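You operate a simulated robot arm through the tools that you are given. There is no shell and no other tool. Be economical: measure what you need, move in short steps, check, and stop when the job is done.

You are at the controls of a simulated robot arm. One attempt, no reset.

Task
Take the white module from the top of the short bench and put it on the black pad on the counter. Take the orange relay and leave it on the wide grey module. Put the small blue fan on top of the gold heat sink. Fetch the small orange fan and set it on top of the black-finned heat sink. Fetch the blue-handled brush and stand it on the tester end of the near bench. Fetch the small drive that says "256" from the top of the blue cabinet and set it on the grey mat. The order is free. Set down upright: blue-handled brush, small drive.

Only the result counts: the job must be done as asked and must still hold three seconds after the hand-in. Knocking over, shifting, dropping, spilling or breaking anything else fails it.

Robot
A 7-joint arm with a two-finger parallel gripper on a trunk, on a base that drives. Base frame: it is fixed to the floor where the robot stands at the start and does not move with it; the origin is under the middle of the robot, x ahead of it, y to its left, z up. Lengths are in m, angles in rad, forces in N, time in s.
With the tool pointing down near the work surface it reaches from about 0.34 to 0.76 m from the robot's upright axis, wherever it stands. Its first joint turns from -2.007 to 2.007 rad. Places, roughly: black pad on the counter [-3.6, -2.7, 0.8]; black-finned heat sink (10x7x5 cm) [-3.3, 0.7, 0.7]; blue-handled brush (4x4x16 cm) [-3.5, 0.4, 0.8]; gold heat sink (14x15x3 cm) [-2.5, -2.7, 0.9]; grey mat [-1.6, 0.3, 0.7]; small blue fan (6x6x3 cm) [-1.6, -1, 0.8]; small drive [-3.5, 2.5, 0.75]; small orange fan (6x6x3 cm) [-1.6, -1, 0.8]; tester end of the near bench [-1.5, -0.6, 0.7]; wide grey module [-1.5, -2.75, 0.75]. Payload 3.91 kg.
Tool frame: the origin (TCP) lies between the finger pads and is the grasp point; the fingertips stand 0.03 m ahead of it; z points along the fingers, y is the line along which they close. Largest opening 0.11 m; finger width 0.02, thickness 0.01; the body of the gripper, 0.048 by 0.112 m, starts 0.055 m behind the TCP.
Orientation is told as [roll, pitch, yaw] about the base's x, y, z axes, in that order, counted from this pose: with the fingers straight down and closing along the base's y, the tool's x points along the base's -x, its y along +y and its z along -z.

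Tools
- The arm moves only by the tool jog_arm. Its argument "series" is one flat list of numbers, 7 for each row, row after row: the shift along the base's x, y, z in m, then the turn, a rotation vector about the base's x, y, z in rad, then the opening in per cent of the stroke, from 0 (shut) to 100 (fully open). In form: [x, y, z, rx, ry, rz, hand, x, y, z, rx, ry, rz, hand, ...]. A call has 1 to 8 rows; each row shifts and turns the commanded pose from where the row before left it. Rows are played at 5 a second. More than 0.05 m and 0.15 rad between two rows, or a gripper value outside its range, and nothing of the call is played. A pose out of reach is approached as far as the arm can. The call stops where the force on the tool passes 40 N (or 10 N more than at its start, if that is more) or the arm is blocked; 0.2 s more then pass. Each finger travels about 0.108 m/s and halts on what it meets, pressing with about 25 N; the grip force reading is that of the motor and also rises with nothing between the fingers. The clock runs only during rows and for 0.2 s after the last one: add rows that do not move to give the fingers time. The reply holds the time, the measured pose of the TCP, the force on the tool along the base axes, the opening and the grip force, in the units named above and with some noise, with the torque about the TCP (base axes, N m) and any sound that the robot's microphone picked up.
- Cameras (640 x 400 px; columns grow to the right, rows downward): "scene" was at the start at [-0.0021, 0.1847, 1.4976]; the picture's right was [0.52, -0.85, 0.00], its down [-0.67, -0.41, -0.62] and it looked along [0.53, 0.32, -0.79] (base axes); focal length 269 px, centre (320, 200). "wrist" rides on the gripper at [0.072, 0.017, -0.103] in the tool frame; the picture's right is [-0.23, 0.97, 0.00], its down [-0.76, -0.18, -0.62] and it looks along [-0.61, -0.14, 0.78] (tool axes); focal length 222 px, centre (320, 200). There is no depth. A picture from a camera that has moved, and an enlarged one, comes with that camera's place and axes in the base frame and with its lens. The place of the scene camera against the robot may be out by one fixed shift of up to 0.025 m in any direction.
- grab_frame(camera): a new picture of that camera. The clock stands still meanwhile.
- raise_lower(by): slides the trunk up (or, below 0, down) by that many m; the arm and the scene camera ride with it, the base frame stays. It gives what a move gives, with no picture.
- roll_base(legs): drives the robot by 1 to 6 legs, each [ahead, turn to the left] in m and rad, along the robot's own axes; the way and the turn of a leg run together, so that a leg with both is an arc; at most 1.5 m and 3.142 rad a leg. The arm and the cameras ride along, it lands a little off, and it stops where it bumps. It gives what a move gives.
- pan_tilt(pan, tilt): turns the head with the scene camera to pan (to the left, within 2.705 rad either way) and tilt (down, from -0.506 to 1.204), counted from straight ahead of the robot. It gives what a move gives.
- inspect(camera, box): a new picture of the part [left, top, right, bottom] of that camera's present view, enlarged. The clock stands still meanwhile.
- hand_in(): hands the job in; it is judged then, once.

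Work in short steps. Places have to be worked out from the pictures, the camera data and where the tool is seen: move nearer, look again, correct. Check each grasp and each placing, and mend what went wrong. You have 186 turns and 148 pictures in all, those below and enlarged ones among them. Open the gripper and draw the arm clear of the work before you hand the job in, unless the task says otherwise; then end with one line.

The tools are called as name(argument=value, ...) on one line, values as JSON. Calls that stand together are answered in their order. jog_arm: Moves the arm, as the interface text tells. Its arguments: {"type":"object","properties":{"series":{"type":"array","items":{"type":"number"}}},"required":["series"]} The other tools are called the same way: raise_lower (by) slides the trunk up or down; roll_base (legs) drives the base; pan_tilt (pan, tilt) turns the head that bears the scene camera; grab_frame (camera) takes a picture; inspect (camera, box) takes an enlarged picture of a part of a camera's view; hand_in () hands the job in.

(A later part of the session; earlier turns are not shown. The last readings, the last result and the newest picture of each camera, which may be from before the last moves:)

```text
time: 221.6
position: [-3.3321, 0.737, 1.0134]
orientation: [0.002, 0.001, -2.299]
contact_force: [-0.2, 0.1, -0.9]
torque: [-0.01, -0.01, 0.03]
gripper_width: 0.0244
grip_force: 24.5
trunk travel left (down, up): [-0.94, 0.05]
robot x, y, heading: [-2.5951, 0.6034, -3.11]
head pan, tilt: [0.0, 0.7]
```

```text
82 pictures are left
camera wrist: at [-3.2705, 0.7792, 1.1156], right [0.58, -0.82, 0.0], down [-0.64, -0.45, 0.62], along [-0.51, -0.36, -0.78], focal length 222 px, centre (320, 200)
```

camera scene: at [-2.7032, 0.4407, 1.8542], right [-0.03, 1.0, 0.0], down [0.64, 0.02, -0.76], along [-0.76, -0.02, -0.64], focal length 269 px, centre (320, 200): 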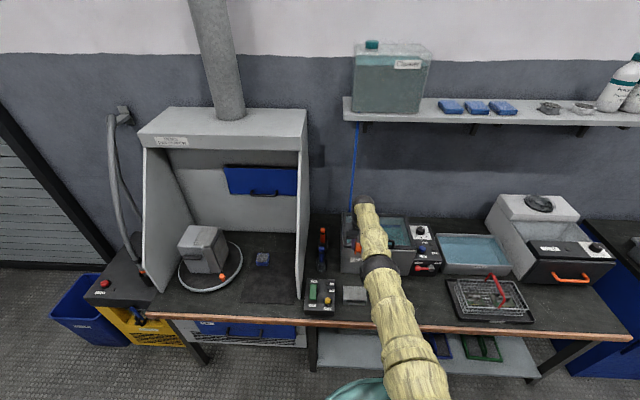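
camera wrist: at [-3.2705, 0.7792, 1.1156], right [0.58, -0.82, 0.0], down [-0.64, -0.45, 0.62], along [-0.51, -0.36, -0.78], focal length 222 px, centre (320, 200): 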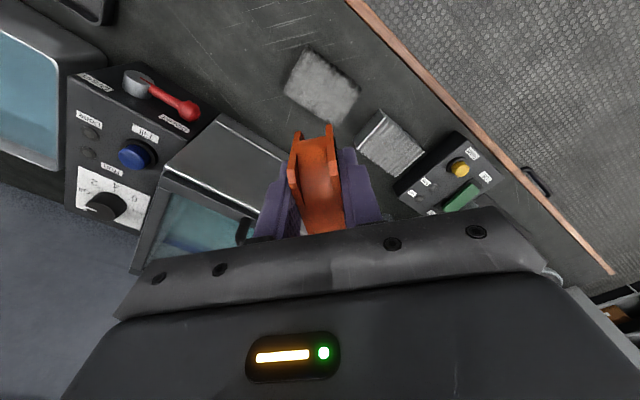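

All rows reached, and the fan is right above the sink. Lower the trunk 0.16 and check.

raise_lower(by=-0.16)

grab_frame(camera="wrist")

```text
time: 223.5
position: [-3.3312, 0.7358, 0.8509]
orientation: [0.004, 0.002, -2.299]
contact_force: [-0.1, -0.8, -1.0]
torque: [0.01, -0.03, 0.02]
gripper_width: 0.0243
grip_force: 24.9
trunk travel left (down, up): [-0.78, 0.21]
robot x, y, heading: [-2.5931, 0.603, -3.108]
head pan, tilt: [0.0, 0.7]
```

```text
81 pictures are left
camera wrist: at [-3.2717, 0.7791, 0.9548], right [0.58, -0.82, 0.0], down [-0.64, -0.45, 0.62], along [-0.51, -0.36, -0.78], focal length 222 px, centre (320, 200)
```

wrist: 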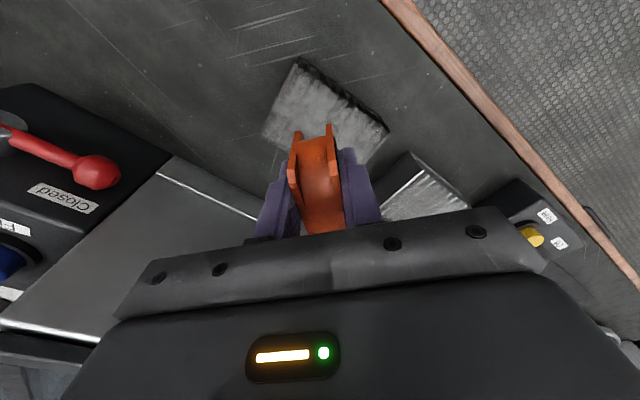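

Centred over the sink. Lower slowly to contact (expected z≈0.815).

jog_arm(series=[0.001, 0, -0.018, 0, 0, 0, 10, 0, 0, -0.007, 0, 0, 0, 10, 0, 0, -0.006, 0, 0, 0, 10, 0, 0, -0.006, 0, 0, 0, 10, 0, 0, -0.006, 0, 0, 0, 10])

```text
time: 224.7
position: [-3.3226, 0.7354, 0.8117]
orientation: [0.001, 0.002, -2.3]
contact_force: [0.3, 0.2, -1.5]
torque: [0.03, -0.03, -0.02]
gripper_width: 0.0243
grip_force: 25.1
out of reach, approached as far as the arm can: row 3, 5
trunk travel left (down, up): [-0.78, 0.21]
robot x, y, heading: [-2.597, 0.6023, -3.111]
head pan, tilt: [0.0, 0.7]
```

No contact yet; continue in small steps.

jog_arm(series=[0, 0, -0.005, 0, 0, 0, 10, 0, 0, -0.005, 0, 0, 0, 10, 0, 0, -0.005, 0, 0, 0, 10, 0, 0, -0.005, 0, 0, 0, 10])

grab_frame(camera="wrist")

```text
time: 225.6
position: [-3.3246, 0.7358, 0.8036]
orientation: [-0.012, -0.008, -2.298]
contact_force: [3.1, -0.5, 15.0]
torque: [0.1, -0.46, -0.01]
gripper_width: 0.0245
grip_force: 24.6
out of reach, approached as far as the arm can: row 4
trunk travel left (down, up): [-0.78, 0.21]
robot x, y, heading: [-2.5971, 0.6046, -3.108]
head pan, tilt: [0.0, 0.7]
stopped in row 4: the force on the tool passed its limit (the readings are from after the stop); the commanded pose is now the measured one
```

```text
80 pictures are left
camera wrist: at [-3.2622, 0.7779, 0.9058], right [0.58, -0.82, -0.01], down [-0.63, -0.45, 0.63], along [-0.52, -0.36, -0.78], focal length 222 px, centre (320, 200)
```

wrist: 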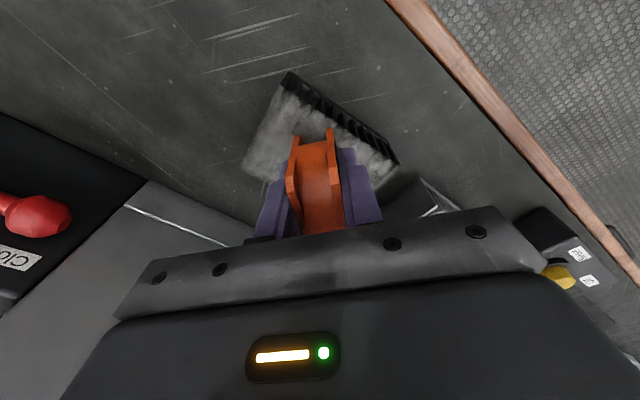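

Contact at z≈0.804. Relieve 2 mm, open, then lift with the trunk.

jog_arm(series=[0, 0, 0.002, 0, 0, 0, 10, 0, 0, 0, 0, 0, 0, 30, 0, 0, 0, 0, 0, 0, 50, 0, 0, 0, 0, 0, 0, 55])

raise_lower(by=0.2)

grab_frame(camera="wrist")

```text
time: 226.6
position: [-3.322, 0.7349, 0.8017]
orientation: [-0.007, -0.003, -2.299]
contact_force: [0.2, -0.1, 0.1]
torque: [-0.01, 0.0, 0.0]
gripper_width: 0.0607
grip_force: 0.1
trunk travel left (down, up): [-0.78, 0.21]
robot x, y, heading: [-2.5932, 0.6042, -3.104]
head pan, tilt: [0.0, 0.7]
```

```text
time: 228.8
position: [-3.3227, 0.7364, 1.0022]
orientation: [-0.008, -0.003, -2.299]
contact_force: [-0.5, 0.1, -0.2]
torque: [0.0, -0.02, 0.03]
gripper_width: 0.0605
grip_force: 0.1
trunk travel left (down, up): [-0.98, 0.01]
robot x, y, heading: [-2.5947, 0.6006, -3.107]
head pan, tilt: [0.0, 0.7]
```

```text
79 pictures are left
camera wrist: at [-3.2621, 0.7776, 1.1043], right [0.58, -0.82, -0.01], down [-0.63, -0.45, 0.63], along [-0.52, -0.36, -0.78], focal length 222 px, centre (320, 200)
```

wrist: 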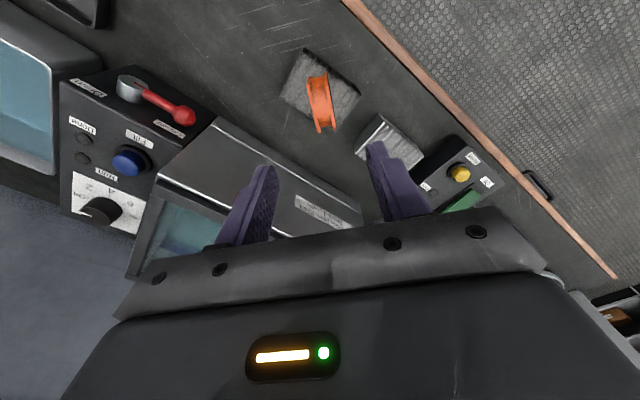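

Orange fan is on the black sink. Back off and try unlocking the elbow with the hand empty.

roll_base(legs=[[-0.2, 0]])

jog_arm(series=[0.01, -0.02, 0, 0, 0, -0.12, 100, 0.02, -0.02, 0, 0, 0, -0.12, 100, 0.03, -0.02, 0, 0, 0, -0.12, 100, 0.03, -0.02, 0, 0, 0, -0.12, 100, 0.03, -0.02, 0, 0, 0, -0.12, 100, 0.03, -0.02, 0, 0, 0, -0.12, 100])

```text
time: 230.4
position: [-3.1264, 0.7413, 1.0014]
orientation: [-0.008, -0.005, -2.297]
contact_force: [0.3, 0.3, -0.8]
torque: [-0.01, 0.02, 0.02]
gripper_width: 0.0607
grip_force: 0.1
trunk travel left (down, up): [-0.98, 0.01]
robot x, y, heading: [-2.4032, 0.6111, -3.109]
head pan, tilt: [0.0, 0.7]
```

```text
time: 231.8
position: [-2.9782, 0.6214, 1.0037]
orientation: [-0.009, -0.006, -3.018]
contact_force: [-0.5, 0.5, -0.8]
torque: [0.01, -0.01, 0.01]
gripper_width: 0.11
grip_force: 0.0
trunk travel left (down, up): [-0.98, 0.01]
robot x, y, heading: [-2.3976, 0.6134, -3.112]
head pan, tilt: [0.0, 0.7]
```

Unlocked (radius 0.58). Now approach the blue-handled brush near (-3.5, 0.42): drive 0.45 ahead and look.

roll_base(legs=[[0.45, 0]])

grab_frame(camera="wrist")

pan_tilt(pan=0.2, tilt=0.8)

grab_frame(camera="scene")

```text
time: 234.5
position: [-3.4256, 0.6014, 1.0021]
orientation: [-0.01, -0.004, -3.011]
contact_force: [0.1, -0.3, 0.6]
torque: [0.01, -0.03, 0.02]
gripper_width: 0.1099
grip_force: 0.1
trunk travel left (down, up): [-0.98, 0.01]
robot x, y, heading: [-2.8487, 0.5933, -3.103]
head pan, tilt: [0.0, 0.7]
```

```text
78 pictures are left
camera wrist: at [-3.351, 0.5922, 1.1048], right [-0.1, -1.0, -0.01], down [-0.78, 0.07, 0.63], along [-0.62, 0.07, -0.78], focal length 222 px, centre (320, 200)
```

wrist: 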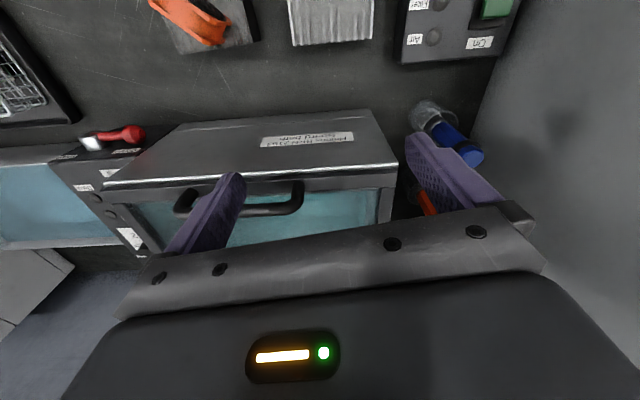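

```text
time: 235.2
position: [-3.4239, 0.6007, 1.0031]
orientation: [-0.01, -0.004, -3.011]
contact_force: [-0.4, 0.9, -0.1]
torque: [0.01, 0.01, 0.0]
gripper_width: 0.1098
grip_force: 0.0
trunk travel left (down, up): [-0.98, 0.01]
robot x, y, heading: [-2.8441, 0.5944, -3.101]
head pan, tilt: [0.201, 0.799]
```

```text
77 pictures are left
camera scene: at [-2.8647, 0.4173, 1.886], right [-0.24, 0.97, 0.0], down [0.7, 0.17, -0.7], along [-0.68, -0.17, -0.72], focal length 269 px, centre (320, 200)
```

scene: 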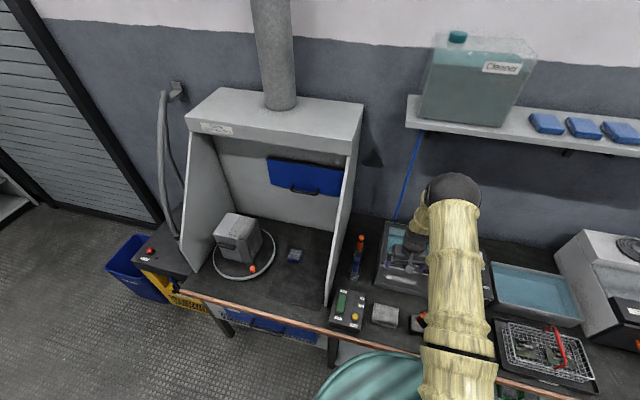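

Zoom in on the brush.

inspect(camera="wrist", box=[380, 70, 540, 230])

inspect(camera="scene", box=[300, 210, 420, 340])

```text
2.50 times, centred on (460, 150) of wrist
camera zoom: at [-3.3502, 0.5923, 1.1052], right [-0.1, -1.0, -0.01], down [-0.78, 0.07, 0.63], along [-0.62, 0.07, -0.78], focal length 555 px, centre (-30, 325)
```

zoom: 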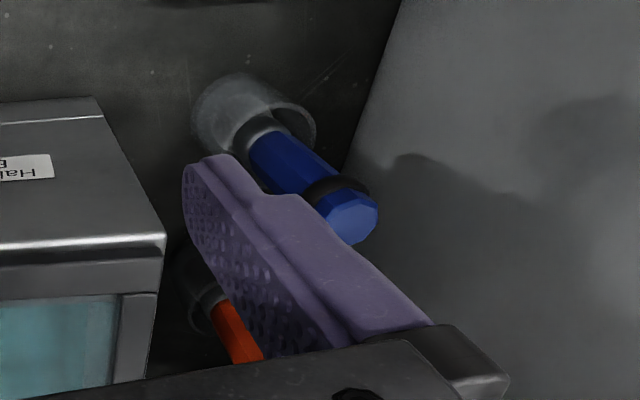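

```text
3.08 times, centred on (360, 275) of scene
camera zoom: at [-2.8647, 0.4173, 1.886], right [-0.24, 0.97, 0.0], down [0.7, 0.17, -0.7], along [-0.68, -0.17, -0.72], focal length 827 px, centre (197, -31)
```

zoom: 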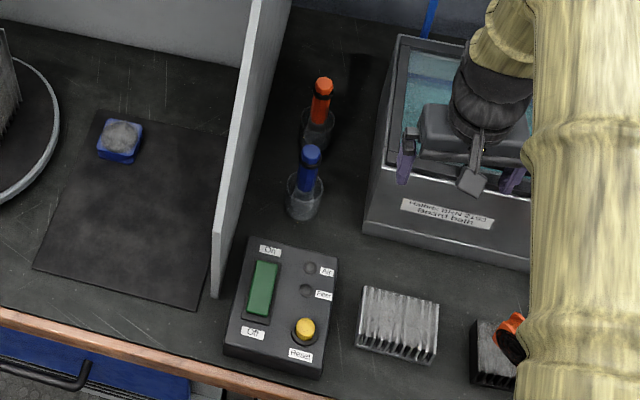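

Move over the brush at about (-3.482, 0.437), staying at z≈1.0.

jog_arm(series=[-0.014, -0.041, 0, 0, 0, -0.1, 65, -0.014, -0.041, 0, 0, 0, 0, 65, -0.014, -0.041, 0, 0, 0, 0, 65, -0.014, -0.041, 0, 0, 0, 0, 65, 0, 0, 0, 0, 0, 0, 65])

grab_frame(camera="wrist")

```text
time: 236.4
position: [-3.4827, 0.4375, 1.0045]
orientation: [-0.01, -0.003, -3.112]
contact_force: [0.1, 0.2, 0.8]
torque: [-0.02, -0.03, -0.02]
gripper_width: 0.0717
grip_force: 0.0
trunk travel left (down, up): [-0.98, 0.01]
robot x, y, heading: [-2.8453, 0.5936, -3.1]
head pan, tilt: [0.201, 0.799]
```

```text
74 pictures are left
camera wrist: at [-3.41, 0.4207, 1.1063], right [-0.2, -0.98, -0.01], down [-0.76, 0.15, 0.63], along [-0.61, 0.13, -0.78], focal length 222 px, centre (320, 200)
```

wrist: 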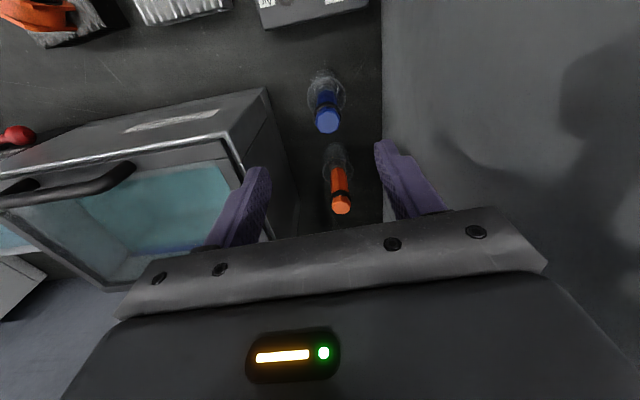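

Brush axis at (-3.486, 0.430). Descend to z≈0.85 and grip the handle.

jog_arm(series=[-0.004, -0.0075, -0.04, 0, 0, 0, 60, 0, 0, -0.045, 0, 0, 0, 55, 0, 0, -0.035, 0, 0, 0, 55, 0, 0, -0.03, 0, 0, 0, 55, 0, 0, 0, 0, 0, 0, 55])

grab_frame(camera="wrist")

```text
time: 237.6
position: [-3.4837, 0.4292, 0.8531]
orientation: [-0.01, -0.003, -3.111]
contact_force: [-0.7, -0.1, 0.5]
torque: [-0.02, 0.0, -0.02]
gripper_width: 0.0607
grip_force: 0.0
trunk travel left (down, up): [-0.98, 0.01]
robot x, y, heading: [-2.8443, 0.5952, -3.1]
head pan, tilt: [0.201, 0.799]
```

```text
73 pictures are left
camera wrist: at [-3.411, 0.4123, 0.9547], right [-0.2, -0.98, -0.01], down [-0.76, 0.15, 0.63], along [-0.61, 0.13, -0.78], focal length 222 px, centre (320, 200)
```

wrist: 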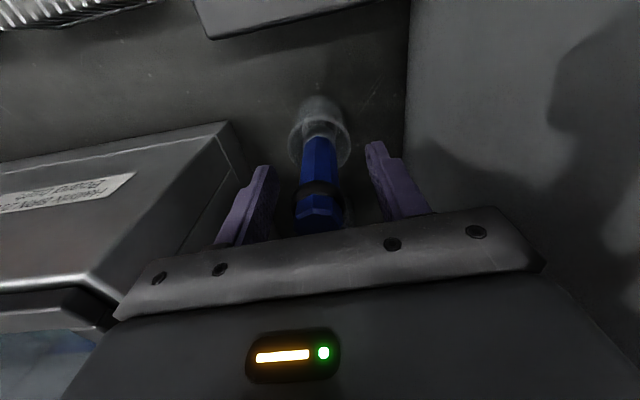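

Handle is between the fingers. Close and lift 5 cm.

jog_arm(series=[-0.002, 0, -0.008, 0, 0, 0, 55, 0, 0, 0, 0, 0, 0, 30, 0, 0, 0, 0, 0, 0, 10, 0, 0, 0, 0, 0, 0, 5, 0, 0, 0, 0, 0, 0, 5, 0, 0, 0.02, 0, 0, 0, 5, 0, 0, 0.03, 0, 0, 0, 5])

grab_frame(camera="wrist")

inspect(camera="scene", box=[300, 190, 460, 340])

```text
time: 239.2
position: [-3.4856, 0.4297, 0.8951]
orientation: [-0.008, -0.005, -3.11]
contact_force: [0.0, -0.3, -1.3]
torque: [0.01, 0.02, 0.03]
gripper_width: 0.0301
grip_force: 25.0
trunk travel left (down, up): [-0.98, 0.01]
robot x, y, heading: [-2.8424, 0.5936, -3.099]
head pan, tilt: [0.201, 0.799]
```

```text
72 pictures are left
camera wrist: at [-3.4119, 0.4134, 0.9966], right [-0.2, -0.98, -0.01], down [-0.76, 0.15, 0.63], along [-0.61, 0.13, -0.78], focal length 222 px, centre (320, 200)
```

wrist: 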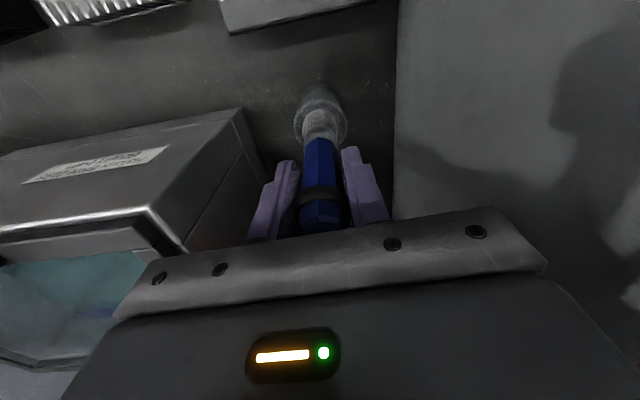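

```text
2.67 times, centred on (380, 265) of scene
camera zoom: at [-2.8645, 0.4171, 1.8859], right [-0.24, 0.97, 0.0], down [0.7, 0.17, -0.7], along [-0.68, -0.17, -0.72], focal length 716 px, centre (160, 27)
```

zoom: 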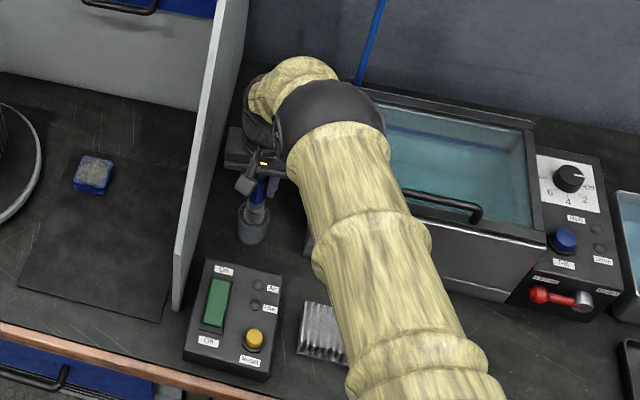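

The cup stays behind; the brush comes out. Lift straight up further.

jog_arm(series=[0, 0, 0.03, 0, 0, 0, 5, 0, 0, 0.04, 0, 0, 0, 5, 0, 0, 0.045, 0, 0, 0, 5, 0, 0, 0.045, 0, 0, 0, 5, 0, 0, 0.03, 0, 0, 0, 5, 0, 0, 0, 0, 0, 0, 5])

grab_frame(camera="wrist")

inspect(camera="scene", box=[300, 150, 460, 300])

```text
time: 240.6
position: [-3.487, 0.4291, 1.0837]
orientation: [-0.007, -0.004, -3.111]
contact_force: [1.2, -0.3, 0.1]
torque: [-0.01, -0.03, 0.01]
gripper_width: 0.0296
grip_force: 25.2
trunk travel left (down, up): [-0.98, 0.01]
robot x, y, heading: [-2.8454, 0.5916, -3.103]
head pan, tilt: [0.201, 0.799]
```

```text
70 pictures are left
camera wrist: at [-3.4134, 0.4125, 1.1871], right [-0.2, -0.98, -0.01], down [-0.76, 0.15, 0.63], along [-0.61, 0.13, -0.78], focal length 222 px, centre (320, 200)
```

wrist: 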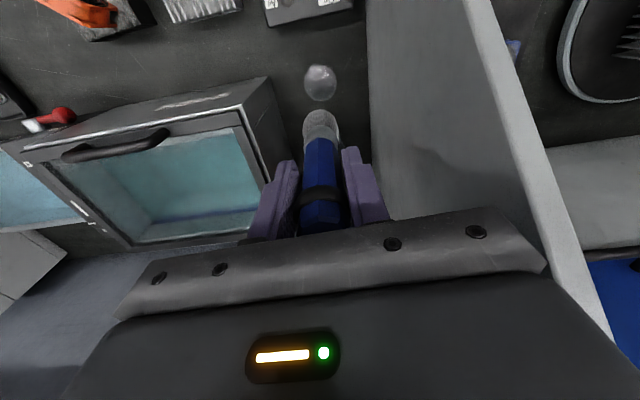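

```text
2.67 times, centred on (380, 225) of scene
camera zoom: at [-2.8655, 0.4168, 1.8859], right [-0.24, 0.97, 0.0], down [0.7, 0.17, -0.7], along [-0.68, -0.17, -0.72], focal length 716 px, centre (160, 133)
```

zoom: 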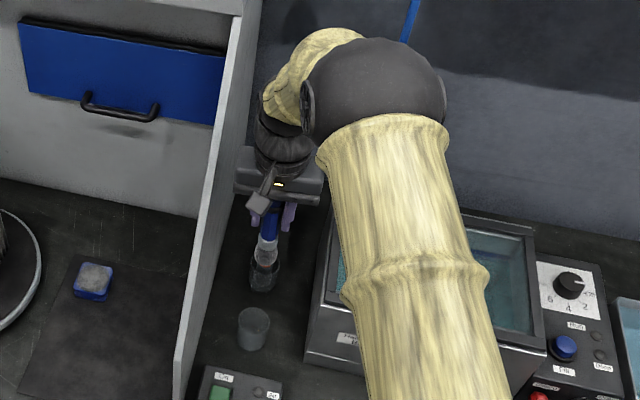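

Brush is free of its cup. Back out and drive around the south end of the near bench to its east side.

roll_base(legs=[[-0.4, 0], [0, 1.53], [1.25, 0], [1.2, 0], [0, 1.57], [1.5, 0]])

```text
time: 269.4
position: [-0.315, -1.6814, 1.0855]
orientation: [-0.008, -0.005, 0.02]
contact_force: [0.3, -0.9, -1.2]
torque: [0.01, 0.01, 0.0]
gripper_width: 0.03
grip_force: 24.8
trunk travel left (down, up): [-0.98, 0.01]
robot x, y, heading: [-0.9574, -1.8403, 0.029]
head pan, tilt: [0.201, 0.799]
```

Continue to the east side of the bench and face it.

roll_base(legs=[[0.24, 0], [0, 1.54], [1.24, 0], [0, 1.57]])

grab_frame(camera="wrist")

grab_frame(camera="scene")

```text
time: 284.5
position: [-1.3586, -0.7574, 1.0841]
orientation: [-0.009, -0.004, 3.127]
contact_force: [-0.7, 1.1, -0.4]
torque: [-0.03, 0.01, 0.0]
gripper_width: 0.0292
grip_force: 25.1
trunk travel left (down, up): [-0.98, 0.01]
robot x, y, heading: [-0.7129, -0.619, 3.129]
head pan, tilt: [0.201, 0.799]
```

```text
68 pictures are left
camera wrist: at [-1.2866, -0.7768, 1.187], right [-0.24, -0.97, -0.01], down [-0.76, 0.18, 0.63], along [-0.61, 0.16, -0.78], focal length 222 px, centre (320, 200)
```

wrist: 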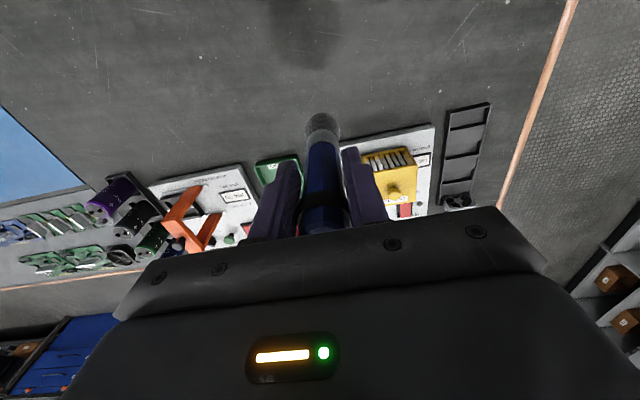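

```text
67 pictures are left
camera scene: at [-0.7383, -0.7978, 1.8859], right [-0.19, 0.98, 0.0], down [0.7, 0.14, -0.7], along [-0.68, -0.14, -0.72], focal length 269 px, centre (320, 200)
```

scene: 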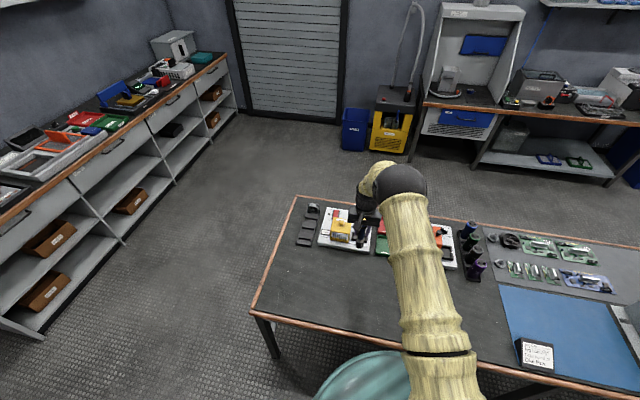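

The area east of the testers is free. Place at (-1.36, -0.66): shift and lower.

jog_arm(series=[0, 0.048, 0, 0, 0, 0, 5, 0, 0.048, 0, 0, 0, 0, 5, 0, 0, 0, 0, 0, 0, 5])

raise_lower(by=-0.18)

jog_arm(series=[0, 0, -0.03, 0, 0, 0, 5, 0, 0, -0.01, 0, 0, 0, 5, 0, 0, -0.006, 0, 0, 0, 5, 0, 0, -0.005, 0, 0, 0, 5, 0, 0, -0.005, 0, 0, 0, 5, 0, 0, -0.005, 0, 0, 0, 5])

grab_frame(camera="wrist")

```text
time: 285.3
position: [-1.3586, -0.6615, 1.0842]
orientation: [-0.01, -0.003, 3.129]
contact_force: [0.3, -0.3, -1.2]
torque: [0.01, -0.04, 0.0]
gripper_width: 0.0293
grip_force: 25.2
trunk travel left (down, up): [-0.98, 0.01]
robot x, y, heading: [-0.711, -0.6173, 3.137]
head pan, tilt: [0.201, 0.799]
```

```text
time: 287.3
position: [-1.3578, -0.6609, 0.9044]
orientation: [-0.01, -0.004, 3.126]
contact_force: [0.6, -0.3, -1.1]
torque: [-0.01, -0.03, -0.01]
gripper_width: 0.0298
grip_force: 25.5
trunk travel left (down, up): [-0.8, 0.19]
robot x, y, heading: [-0.7117, -0.6225, 3.135]
head pan, tilt: [0.201, 0.799]
```

```text
time: 288.7
position: [-1.3584, -0.6591, 0.8429]
orientation: [-0.009, -0.003, 3.124]
contact_force: [-0.9, -0.8, -0.9]
torque: [0.01, -0.02, -0.01]
gripper_width: 0.0294
grip_force: 25.3
trunk travel left (down, up): [-0.8, 0.19]
robot x, y, heading: [-0.7116, -0.623, 3.135]
head pan, tilt: [0.201, 0.799]
```

```text
66 pictures are left
camera wrist: at [-1.2861, -0.6797, 0.9456], right [-0.24, -0.97, -0.01], down [-0.76, 0.18, 0.63], along [-0.61, 0.16, -0.78], focal length 222 px, centre (320, 200)
```

wrist: 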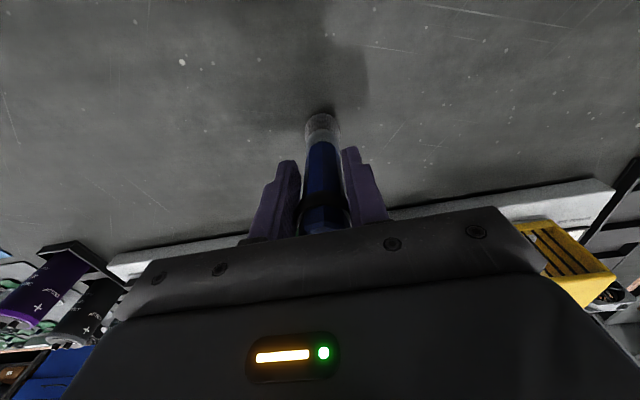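

No contact yet at z=0.843; continue down slowly.

jog_arm(series=[0, 0, -0.004, 0, 0, 0, 5, 0, 0, -0.004, 0, 0, 0, 5, 0, 0, -0.004, 0, 0, 0, 5, 0, 0, -0.004, 0, 0, 0, 5, 0, 0, -0.004, 0, 0, 0, 5])

```text
time: 289.6
position: [-1.3621, -0.6598, 0.8386]
orientation: [-0.007, -0.019, 3.125]
contact_force: [5.4, 0.8, 21.7]
torque: [-0.11, -0.21, 0.03]
gripper_width: 0.0296
grip_force: 25.4
trunk travel left (down, up): [-0.8, 0.19]
robot x, y, heading: [-0.7113, -0.6228, 3.14]
head pan, tilt: [0.201, 0.799]
stopped in row 4: the force on the tool passed its limit (the readings are from after the stop); the commanded pose is now the measured one
```

Contact. Ease up 2 mm, level, release, and lift straight up.

jog_arm(series=[0.002, 0, 0.002, 0, -0.016, 0, 5, 0, 0, 0, 0, 0, 0, 5])

jog_arm(series=[0, 0, 0, 0, 0, 0, 30, 0, 0, 0, 0, 0, 0, 60, 0, 0, 0, 0, 0, 0, 80, 0, 0, 0.03, 0, 0, 0, 80, 0, 0, 0.045, 0, 0, 0, 80, 0, 0, 0.045, 0, 0, 0, 80, 0, 0, 0.045, 0, 0, 0, 80])

grab_frame(camera="wrist")

```text
time: 290.2
position: [-1.3603, -0.6614, 0.8386]
orientation: [-0.006, -0.001, 3.125]
contact_force: [-4.6, 0.7, 17.8]
torque: [-0.15, 0.72, -0.03]
gripper_width: 0.0293
grip_force: 25.1
trunk travel left (down, up): [-0.8, 0.19]
robot x, y, heading: [-0.7117, -0.6263, 3.136]
head pan, tilt: [0.201, 0.799]
```

```text
time: 291.8
position: [-1.3585, -0.6606, 1.0026]
orientation: [-0.009, 0.004, 3.127]
contact_force: [0.1, 0.1, 0.5]
torque: [0.0, 0.01, 0.01]
gripper_width: 0.0879
grip_force: 0.0
trunk travel left (down, up): [-0.8, 0.19]
robot x, y, heading: [-0.7145, -0.6181, 3.135]
head pan, tilt: [0.201, 0.799]
```

```text
65 pictures are left
camera wrist: at [-1.2879, -0.679, 1.106], right [-0.24, -0.97, -0.01], down [-0.76, 0.18, 0.62], along [-0.6, 0.16, -0.78], focal length 222 px, centre (320, 200)
```

wrist: 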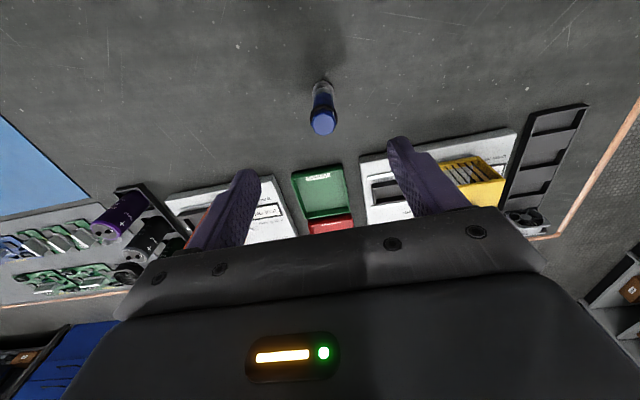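

Brush stands upright. Now look at the start ("short") bench for the white module: back away, turn, and approach it.

raise_lower(by=0.19)

roll_base(legs=[[-0.25, 0], [0, -2.03], [0.69, 0], [0, -1.1]])

grab_frame(camera="wrist")

pan_tilt(pan=0.0, tilt=0.75)

grab_frame(camera="scene")

```text
time: 293.9
position: [-1.3615, -0.6597, 1.1922]
orientation: [-0.008, 0.003, 3.128]
contact_force: [-0.2, 0.1, 0.4]
torque: [0.01, 0.0, 0.01]
gripper_width: 0.0879
grip_force: 0.0
trunk travel left (down, up): [-0.99, 0.0]
robot x, y, heading: [-0.7138, -0.6181, 3.14]
head pan, tilt: [0.201, 0.799]
```

```text
time: 306.6
position: [0.4933, 0.0076, 1.1922]
orientation: [-0.009, 0.005, -0.024]
contact_force: [-0.4, 0.2, -0.3]
torque: [-0.01, 0.01, -0.02]
gripper_width: 0.0878
grip_force: 0.0
trunk travel left (down, up): [-0.99, 0.0]
robot x, y, heading: [-0.1552, -0.0251, -0.017]
head pan, tilt: [0.201, 0.799]
```

```text
64 pictures are left
camera wrist: at [0.4215, 0.0268, 1.2952], right [0.25, 0.97, -0.01], down [0.76, -0.19, 0.62], along [0.6, -0.16, -0.78], focal length 222 px, centre (320, 200)
```

wrist: 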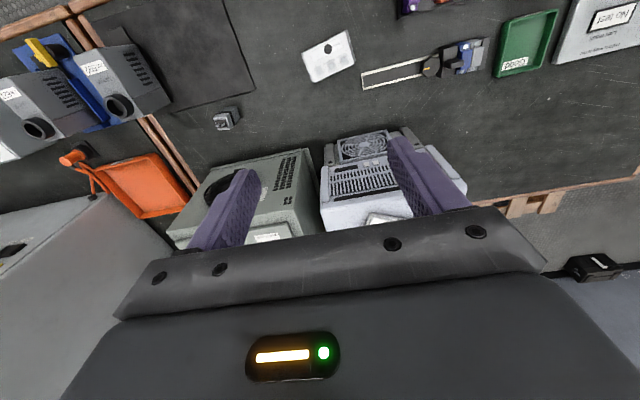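

```text
time: 307.4
position: [0.4943, 0.0086, 1.1927]
orientation: [-0.006, 0.003, -0.024]
contact_force: [0.0, 0.1, 0.1]
torque: [-0.01, 0.0, 0.01]
gripper_width: 0.0879
grip_force: 0.0
trunk travel left (down, up): [-0.99, 0.0]
robot x, y, heading: [-0.1538, -0.023, -0.02]
head pan, tilt: [0.0, 0.75]
```

```text
63 pictures are left
camera scene: at [-0.1368, 0.1206, 1.8999], right [-0.01, -1.0, 0.0], down [-0.68, 0.01, -0.73], along [0.73, -0.01, -0.68], focal length 269 px, centre (320, 200)
```

scene: 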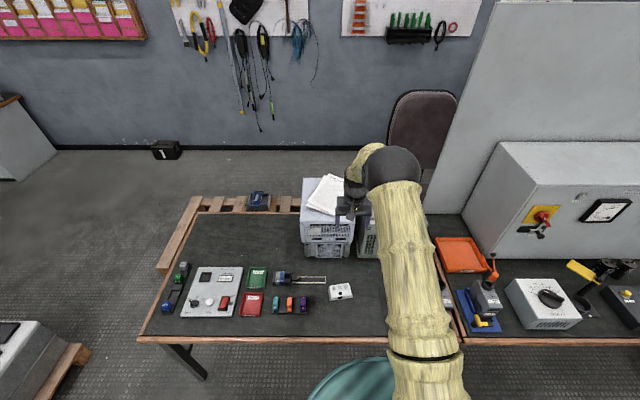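

Zoom on the white box on this bench.

inspect(camera="wrist", box=[200, 0, 500, 140])

pan_tilt(pan=0.95, tilt=0.45)

inspect(camera="scene", box=[150, 60, 450, 250])

```text
2.13 times, centred on (350, 70) of wrist
camera zoom: at [0.4214, 0.027, 1.2952], right [0.25, 0.97, -0.01], down [0.76, -0.19, 0.62], along [0.6, -0.16, -0.78], focal length 474 px, centre (256, 477)
```

zoom: 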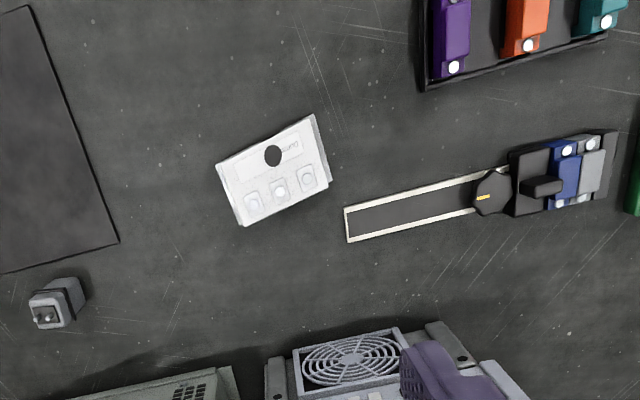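

```text
time: 308.6
position: [0.4937, 0.0081, 1.1936]
orientation: [-0.009, 0.003, -0.025]
contact_force: [-0.5, -0.2, -0.4]
torque: [0.02, 0.0, -0.03]
gripper_width: 0.088
grip_force: 0.0
trunk travel left (down, up): [-0.99, 0.0]
robot x, y, heading: [-0.1561, -0.0267, -0.008]
head pan, tilt: [0.949, 0.45]
```

```text
2.11 times, centred on (300, 155) of scene
camera zoom: at [-0.1649, 0.1954, 1.9263], right [0.8, -0.59, 0.0], down [-0.26, -0.35, -0.9], along [0.54, 0.72, -0.44], focal length 566 px, centre (362, 295)
```

zoom: 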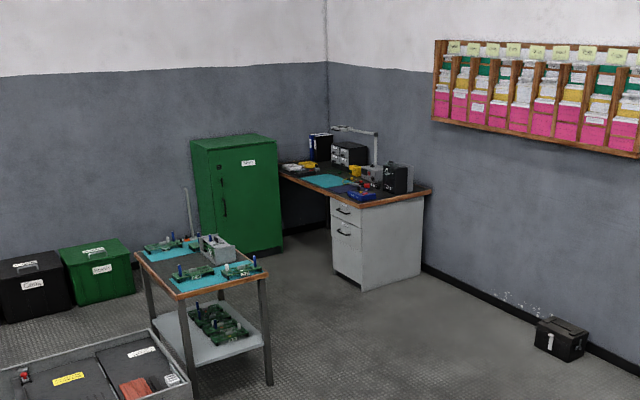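

That white box is only a candidate; the bench beside the blue cabinet is also short, so I'll check it when fetching the drive. Drive around the known south route.

roll_base(legs=[[-0.37, 0], [0, -1.56], [1.0, 0], [0.82, 0], [0, -1.57], [1.4, 0]])

roll_base(legs=[[0.54, 0], [0, -1.57], [1.5, 0], [1.5, 0], [1.1, 0]])

pan_tilt(pan=0.7, tilt=0.5)

grab_frame(camera="scene")

```text
time: 334.1
position: [-2.68, -1.7675, 1.1927]
orientation: [-0.009, 0.003, 3.081]
contact_force: [0.6, 0.2, -0.6]
torque: [-0.02, -0.01, 0.02]
gripper_width: 0.0881
grip_force: 0.0
trunk travel left (down, up): [-0.99, 0.0]
robot x, y, heading: [-2.0309, -1.7609, 3.091]
head pan, tilt: [0.949, 0.45]
```

```text
time: 360.3
position: [-2.3871, 2.9914, 1.1932]
orientation: [-0.009, 0.002, 1.516]
contact_force: [-0.1, 0.1, -0.9]
torque: [-0.03, -0.01, 0.03]
gripper_width: 0.0881
grip_force: 0.1
trunk travel left (down, up): [-0.99, 0.0]
robot x, y, heading: [-2.3712, 2.3401, 1.522]
head pan, tilt: [0.949, 0.45]
```

```text
time: 361.1
position: [-2.3883, 2.991, 1.1924]
orientation: [-0.008, 0.004, 1.517]
contact_force: [0.6, -0.3, -0.3]
torque: [-0.02, 0.0, 0.01]
gripper_width: 0.0881
grip_force: 0.2
trunk travel left (down, up): [-0.99, 0.0]
robot x, y, heading: [-2.376, 2.3386, 1.523]
head pan, tilt: [0.7, 0.499]
```

```text
60 pictures are left
camera scene: at [-2.5919, 2.3528, 1.9219], right [0.79, 0.61, 0.0], down [0.29, -0.38, -0.88], along [-0.54, 0.7, -0.48], focal length 269 px, centre (320, 200)
```

scene: 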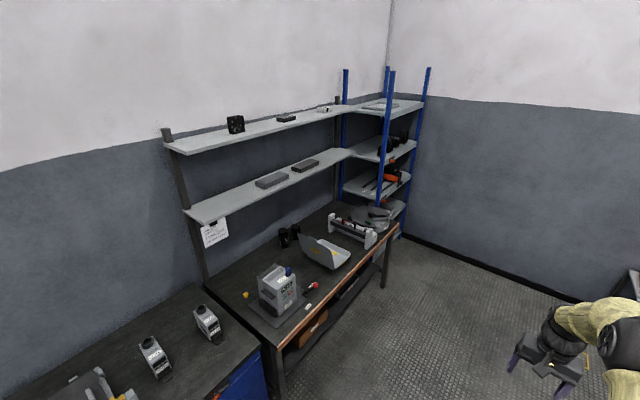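

Zoom on this bench and the drives.

inspect(camera="scene", box=[230, 190, 430, 330])

pan_tilt(pan=1.3, tilt=0.7)

inspect(camera="scene", box=[220, 100, 540, 300])

pan_tilt(pan=-0.9, tilt=0.6)

grab_frame(camera="scene")

```text
2.86 times, centred on (330, 260) of scene
camera zoom: at [-2.5919, 2.3528, 1.9219], right [0.79, 0.61, 0.0], down [0.29, -0.38, -0.88], along [-0.54, 0.7, -0.48], focal length 768 px, centre (291, 29)
```

zoom: 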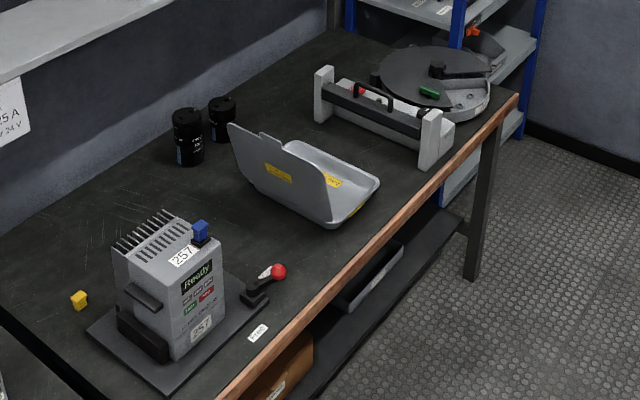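

```text
time: 362.1
position: [-2.3879, 2.9914, 1.1925]
orientation: [-0.009, 0.003, 1.517]
contact_force: [0.2, 0.7, -0.7]
torque: [0.01, 0.04, 0.01]
gripper_width: 0.0882
grip_force: 0.1
trunk travel left (down, up): [-0.99, 0.0]
robot x, y, heading: [-2.3724, 2.341, 1.524]
head pan, tilt: [1.3, 0.7]
```

```text
2.00 times, centred on (380, 200) of scene
camera zoom: at [-2.617, 2.3074, 1.9042], right [0.31, 0.95, 0.0], down [0.61, -0.2, -0.77], along [-0.73, 0.24, -0.64], focal length 537 px, centre (200, 200)
```

zoom: 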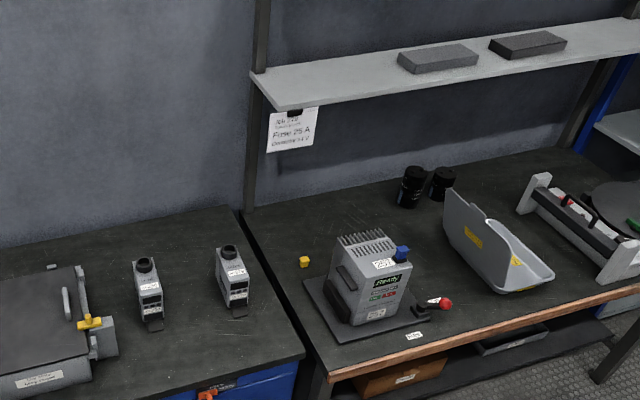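

```text
time: 364.1
position: [-2.3877, 2.9911, 1.192]
orientation: [-0.009, 0.004, 1.516]
contact_force: [0.9, -0.3, 0.9]
torque: [-0.02, -0.02, 0.04]
gripper_width: 0.088
grip_force: 0.0
trunk travel left (down, up): [-0.99, 0.0]
robot x, y, heading: [-2.3741, 2.3435, 1.528]
head pan, tilt: [-0.901, 0.6]
```

```text
57 pictures are left
camera scene: at [-2.4647, 2.3327, 1.9128], right [0.59, -0.81, 0.0], down [-0.46, -0.33, -0.82], along [0.67, 0.48, -0.57], focal length 269 px, centre (320, 200)
```

scene: 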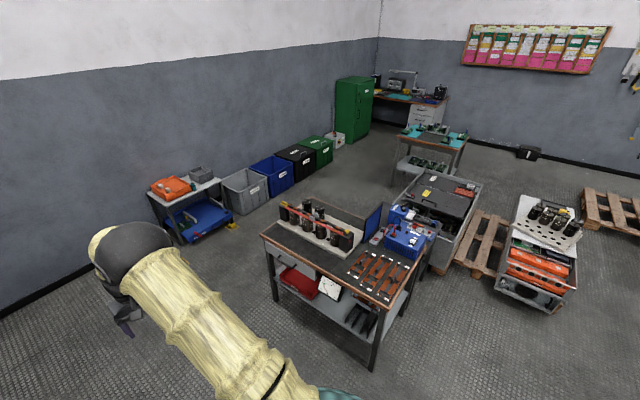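

Zoom to check the other tables for a white module.

inspect(camera="scene", box=[250, 180, 450, 310])

inspect(camera="scene", box=[340, 60, 480, 150])

```text
3.08 times, centred on (350, 245) of scene
camera zoom: at [-2.4647, 2.3327, 1.9128], right [0.59, -0.81, 0.0], down [-0.46, -0.33, -0.82], along [0.67, 0.48, -0.57], focal length 827 px, centre (228, 62)
```

zoom: 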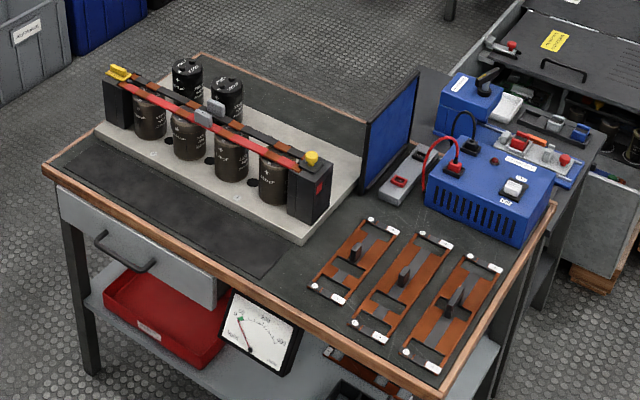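

```text
4.44 times, centred on (410, 105) of scene
camera zoom: at [-2.4647, 2.3327, 1.9128], right [0.59, -0.81, 0.0], down [-0.46, -0.33, -0.82], along [0.67, 0.48, -0.57], focal length 1194 px, centre (-80, 622)
```

zoom: 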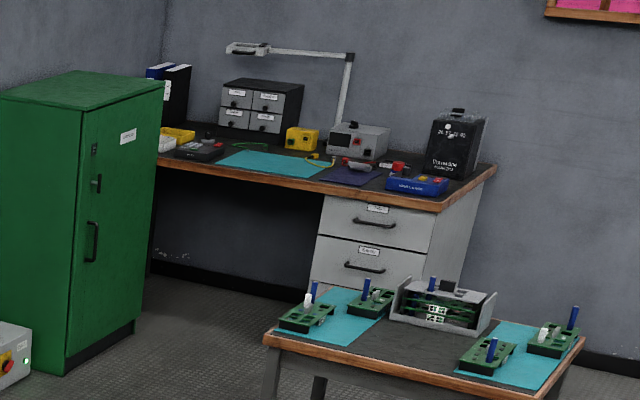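

No better candidate elsewhere. Now the drives: face the blue cabinet and approach.

roll_base(legs=[[0, 1.61], [0.38, 0]])

grab_frame(camera="wrist")

pan_tilt(pan=0.0, tilt=0.8)

grab_frame(camera="scene")

```text
time: 370.4
position: [-3.4005, 2.3205, 1.1922]
orientation: [-0.007, 0.004, 3.112]
contact_force: [0.4, 0.5, 0.5]
torque: [-0.02, -0.04, 0.01]
gripper_width: 0.0881
grip_force: 0.0
trunk travel left (down, up): [-0.99, 0.0]
robot x, y, heading: [-2.752, 2.348, 3.118]
head pan, tilt: [-0.901, 0.6]
```

```text
54 pictures are left
camera wrist: at [-3.3293, 2.3003, 1.2953], right [-0.26, -0.97, -0.01], down [-0.76, 0.2, 0.62], along [-0.6, 0.17, -0.78], focal length 222 px, centre (320, 200)
```

wrist: 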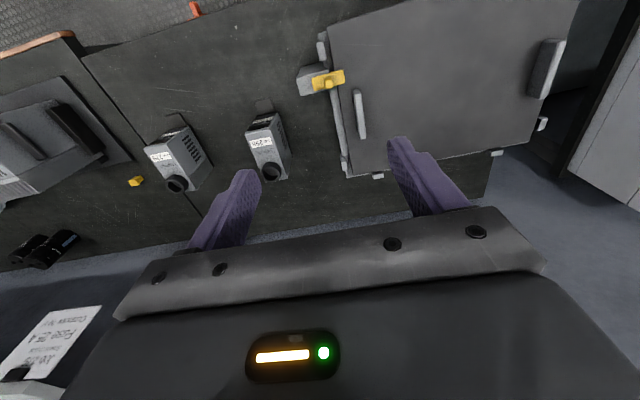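

```text
time: 371.6
position: [-3.4007, 2.3203, 1.1928]
orientation: [-0.008, 0.003, 3.111]
contact_force: [0.8, 0.2, 0.3]
torque: [0.0, 0.0, 0.01]
gripper_width: 0.088
grip_force: 0.0
trunk travel left (down, up): [-0.99, 0.0]
robot x, y, heading: [-2.7526, 2.3543, 3.117]
head pan, tilt: [0.0, 0.799]
```

```text
53 pictures are left
camera scene: at [-2.782, 2.1899, 1.896], right [0.02, 1.0, 0.0], down [0.72, -0.02, -0.7], along [-0.7, 0.02, -0.72], focal length 269 px, centre (320, 200)
```

scene: 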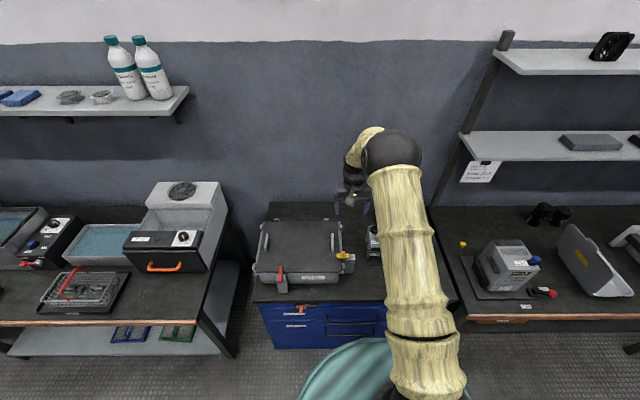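

Zoom to read the drive labels.

inspect(camera="wrist", box=[130, 90, 310, 210])

```text
3.33 times, centred on (220, 150) of wrist
camera zoom: at [-3.3293, 2.3004, 1.2953], right [-0.26, -0.97, -0.01], down [-0.76, 0.2, 0.62], along [-0.6, 0.17, -0.78], focal length 740 px, centre (653, 367)
```

zoom: 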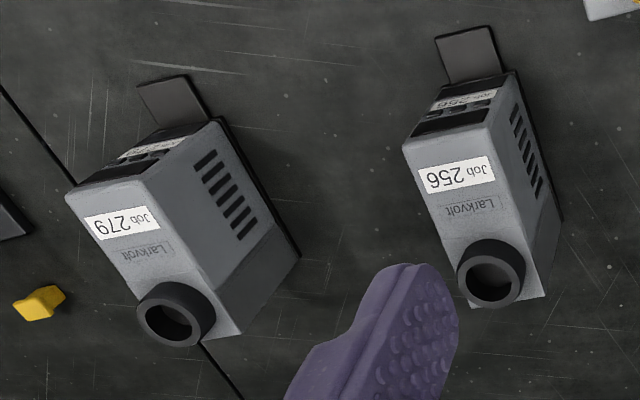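

The right-hand drive reads "Job 256", at about (-3.50, 2.487). Drive 0.15 closer and position over it.

roll_base(legs=[[0.15, 0]])

jog_arm(series=[0.013, 0.042, 0, 0, 0, 0.03, 90, 0.013, 0.042, 0, 0, 0, 0, 90, 0.012, 0.042, 0, 0, 0, 0, 90, 0.012, 0.04, 0, 0, 0, 0, 90, 0, 0, -0.045, 0, 0, 0, 90, 0, 0, -0.045, 0, 0, 0, 90, 0, 0, -0.045, 0, 0, 0, 90])

grab_frame(camera="wrist")

```text
time: 373.0
position: [-3.553, 2.324, 1.1916]
orientation: [-0.008, 0.005, 3.114]
contact_force: [0.4, -0.4, -0.2]
torque: [0.03, -0.01, -0.02]
gripper_width: 0.088
grip_force: 0.0
trunk travel left (down, up): [-0.99, 0.0]
robot x, y, heading: [-2.9021, 2.3559, 3.116]
head pan, tilt: [0.0, 0.799]
```

```text
time: 374.6
position: [-3.5031, 2.4907, 1.0554]
orientation: [-0.009, 0.005, -3.141]
contact_force: [-0.3, -0.3, -0.8]
torque: [-0.01, -0.05, 0.01]
gripper_width: 0.0992
grip_force: 0.1
trunk travel left (down, up): [-0.99, 0.0]
robot x, y, heading: [-2.9032, 2.354, 3.115]
head pan, tilt: [0.0, 0.799]
```

```text
51 pictures are left
camera wrist: at [-3.431, 2.4731, 1.1574], right [-0.23, -0.97, -0.01], down [-0.76, 0.17, 0.62], along [-0.6, 0.15, -0.78], focal length 222 px, centre (320, 200)
```

wrist: 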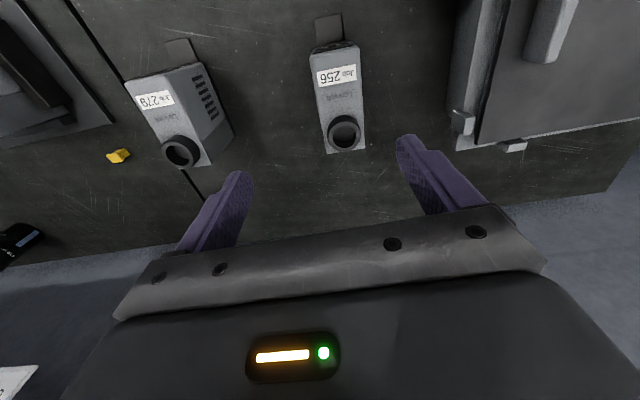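

Triangulating: top z≈0.87, centre y≈2.466, knob at rear x≈-3.534. Adjust to (-3.488, 2.466) and descend partway.

jog_arm(series=[0.015, -0.024, -0.03, 0, 0, 0, 90, 0, 0, -0.045, 0, 0, 0, 85, 0, 0, -0.03, 0, 0, 0, 80, 0, 0, 0, 0, 0, 0, 80])

grab_frame(camera="wrist")

```text
time: 375.6
position: [-3.4856, 2.4683, 0.9509]
orientation: [-0.01, 0.004, -3.14]
contact_force: [0.7, 0.3, -0.1]
torque: [-0.02, 0.02, -0.01]
gripper_width: 0.0879
grip_force: 0.2
trunk travel left (down, up): [-0.99, 0.0]
robot x, y, heading: [-2.9002, 2.3531, 3.114]
head pan, tilt: [0.0, 0.799]
```

```text
50 pictures are left
camera wrist: at [-3.4137, 2.4492, 1.0537], right [-0.23, -0.97, -0.01], down [-0.76, 0.17, 0.62], along [-0.6, 0.15, -0.78], focal length 222 px, centre (320, 200)
```

wrist: 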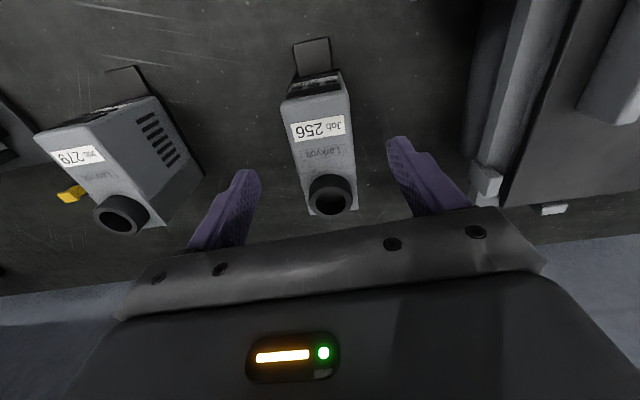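

Well aligned. Descend to z≈0.848 and close.

jog_arm(series=[0, 0, -0.04, 0, 0, 0, 75, 0, 0, -0.035, 0, 0, 0, 75, 0, 0, -0.026, 0, 0, 0, 75, 0, 0, 0, 0, 0, 0, 50, 0, 0, 0, 0, 0, 0, 35, 0, 0, 0, 0, 0, 0, 35])

grab_frame(camera="wrist")

```text
time: 377.0
position: [-3.4847, 2.4674, 0.8493]
orientation: [-0.008, 0.004, -3.143]
contact_force: [0.6, 2.3, 0.4]
torque: [0.07, -0.05, -0.12]
gripper_width: 0.0566
grip_force: 25.5
trunk travel left (down, up): [-0.99, 0.0]
robot x, y, heading: [-2.9031, 2.3543, 3.116]
head pan, tilt: [0.0, 0.799]
```

```text
49 pictures are left
camera wrist: at [-3.4138, 2.4497, 0.9529], right [-0.23, -0.97, -0.01], down [-0.76, 0.17, 0.62], along [-0.6, 0.15, -0.78], focal length 222 px, centre (320, 200)
```

wrist: 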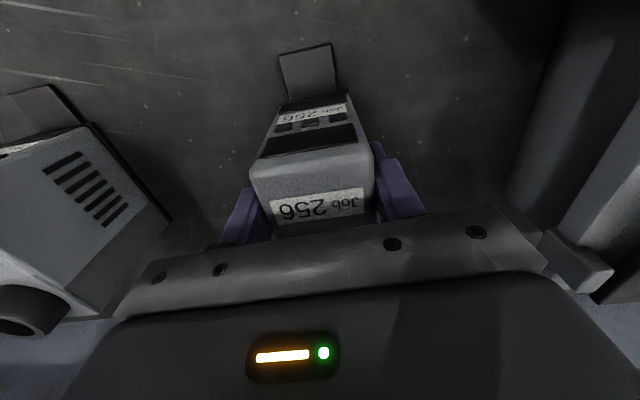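

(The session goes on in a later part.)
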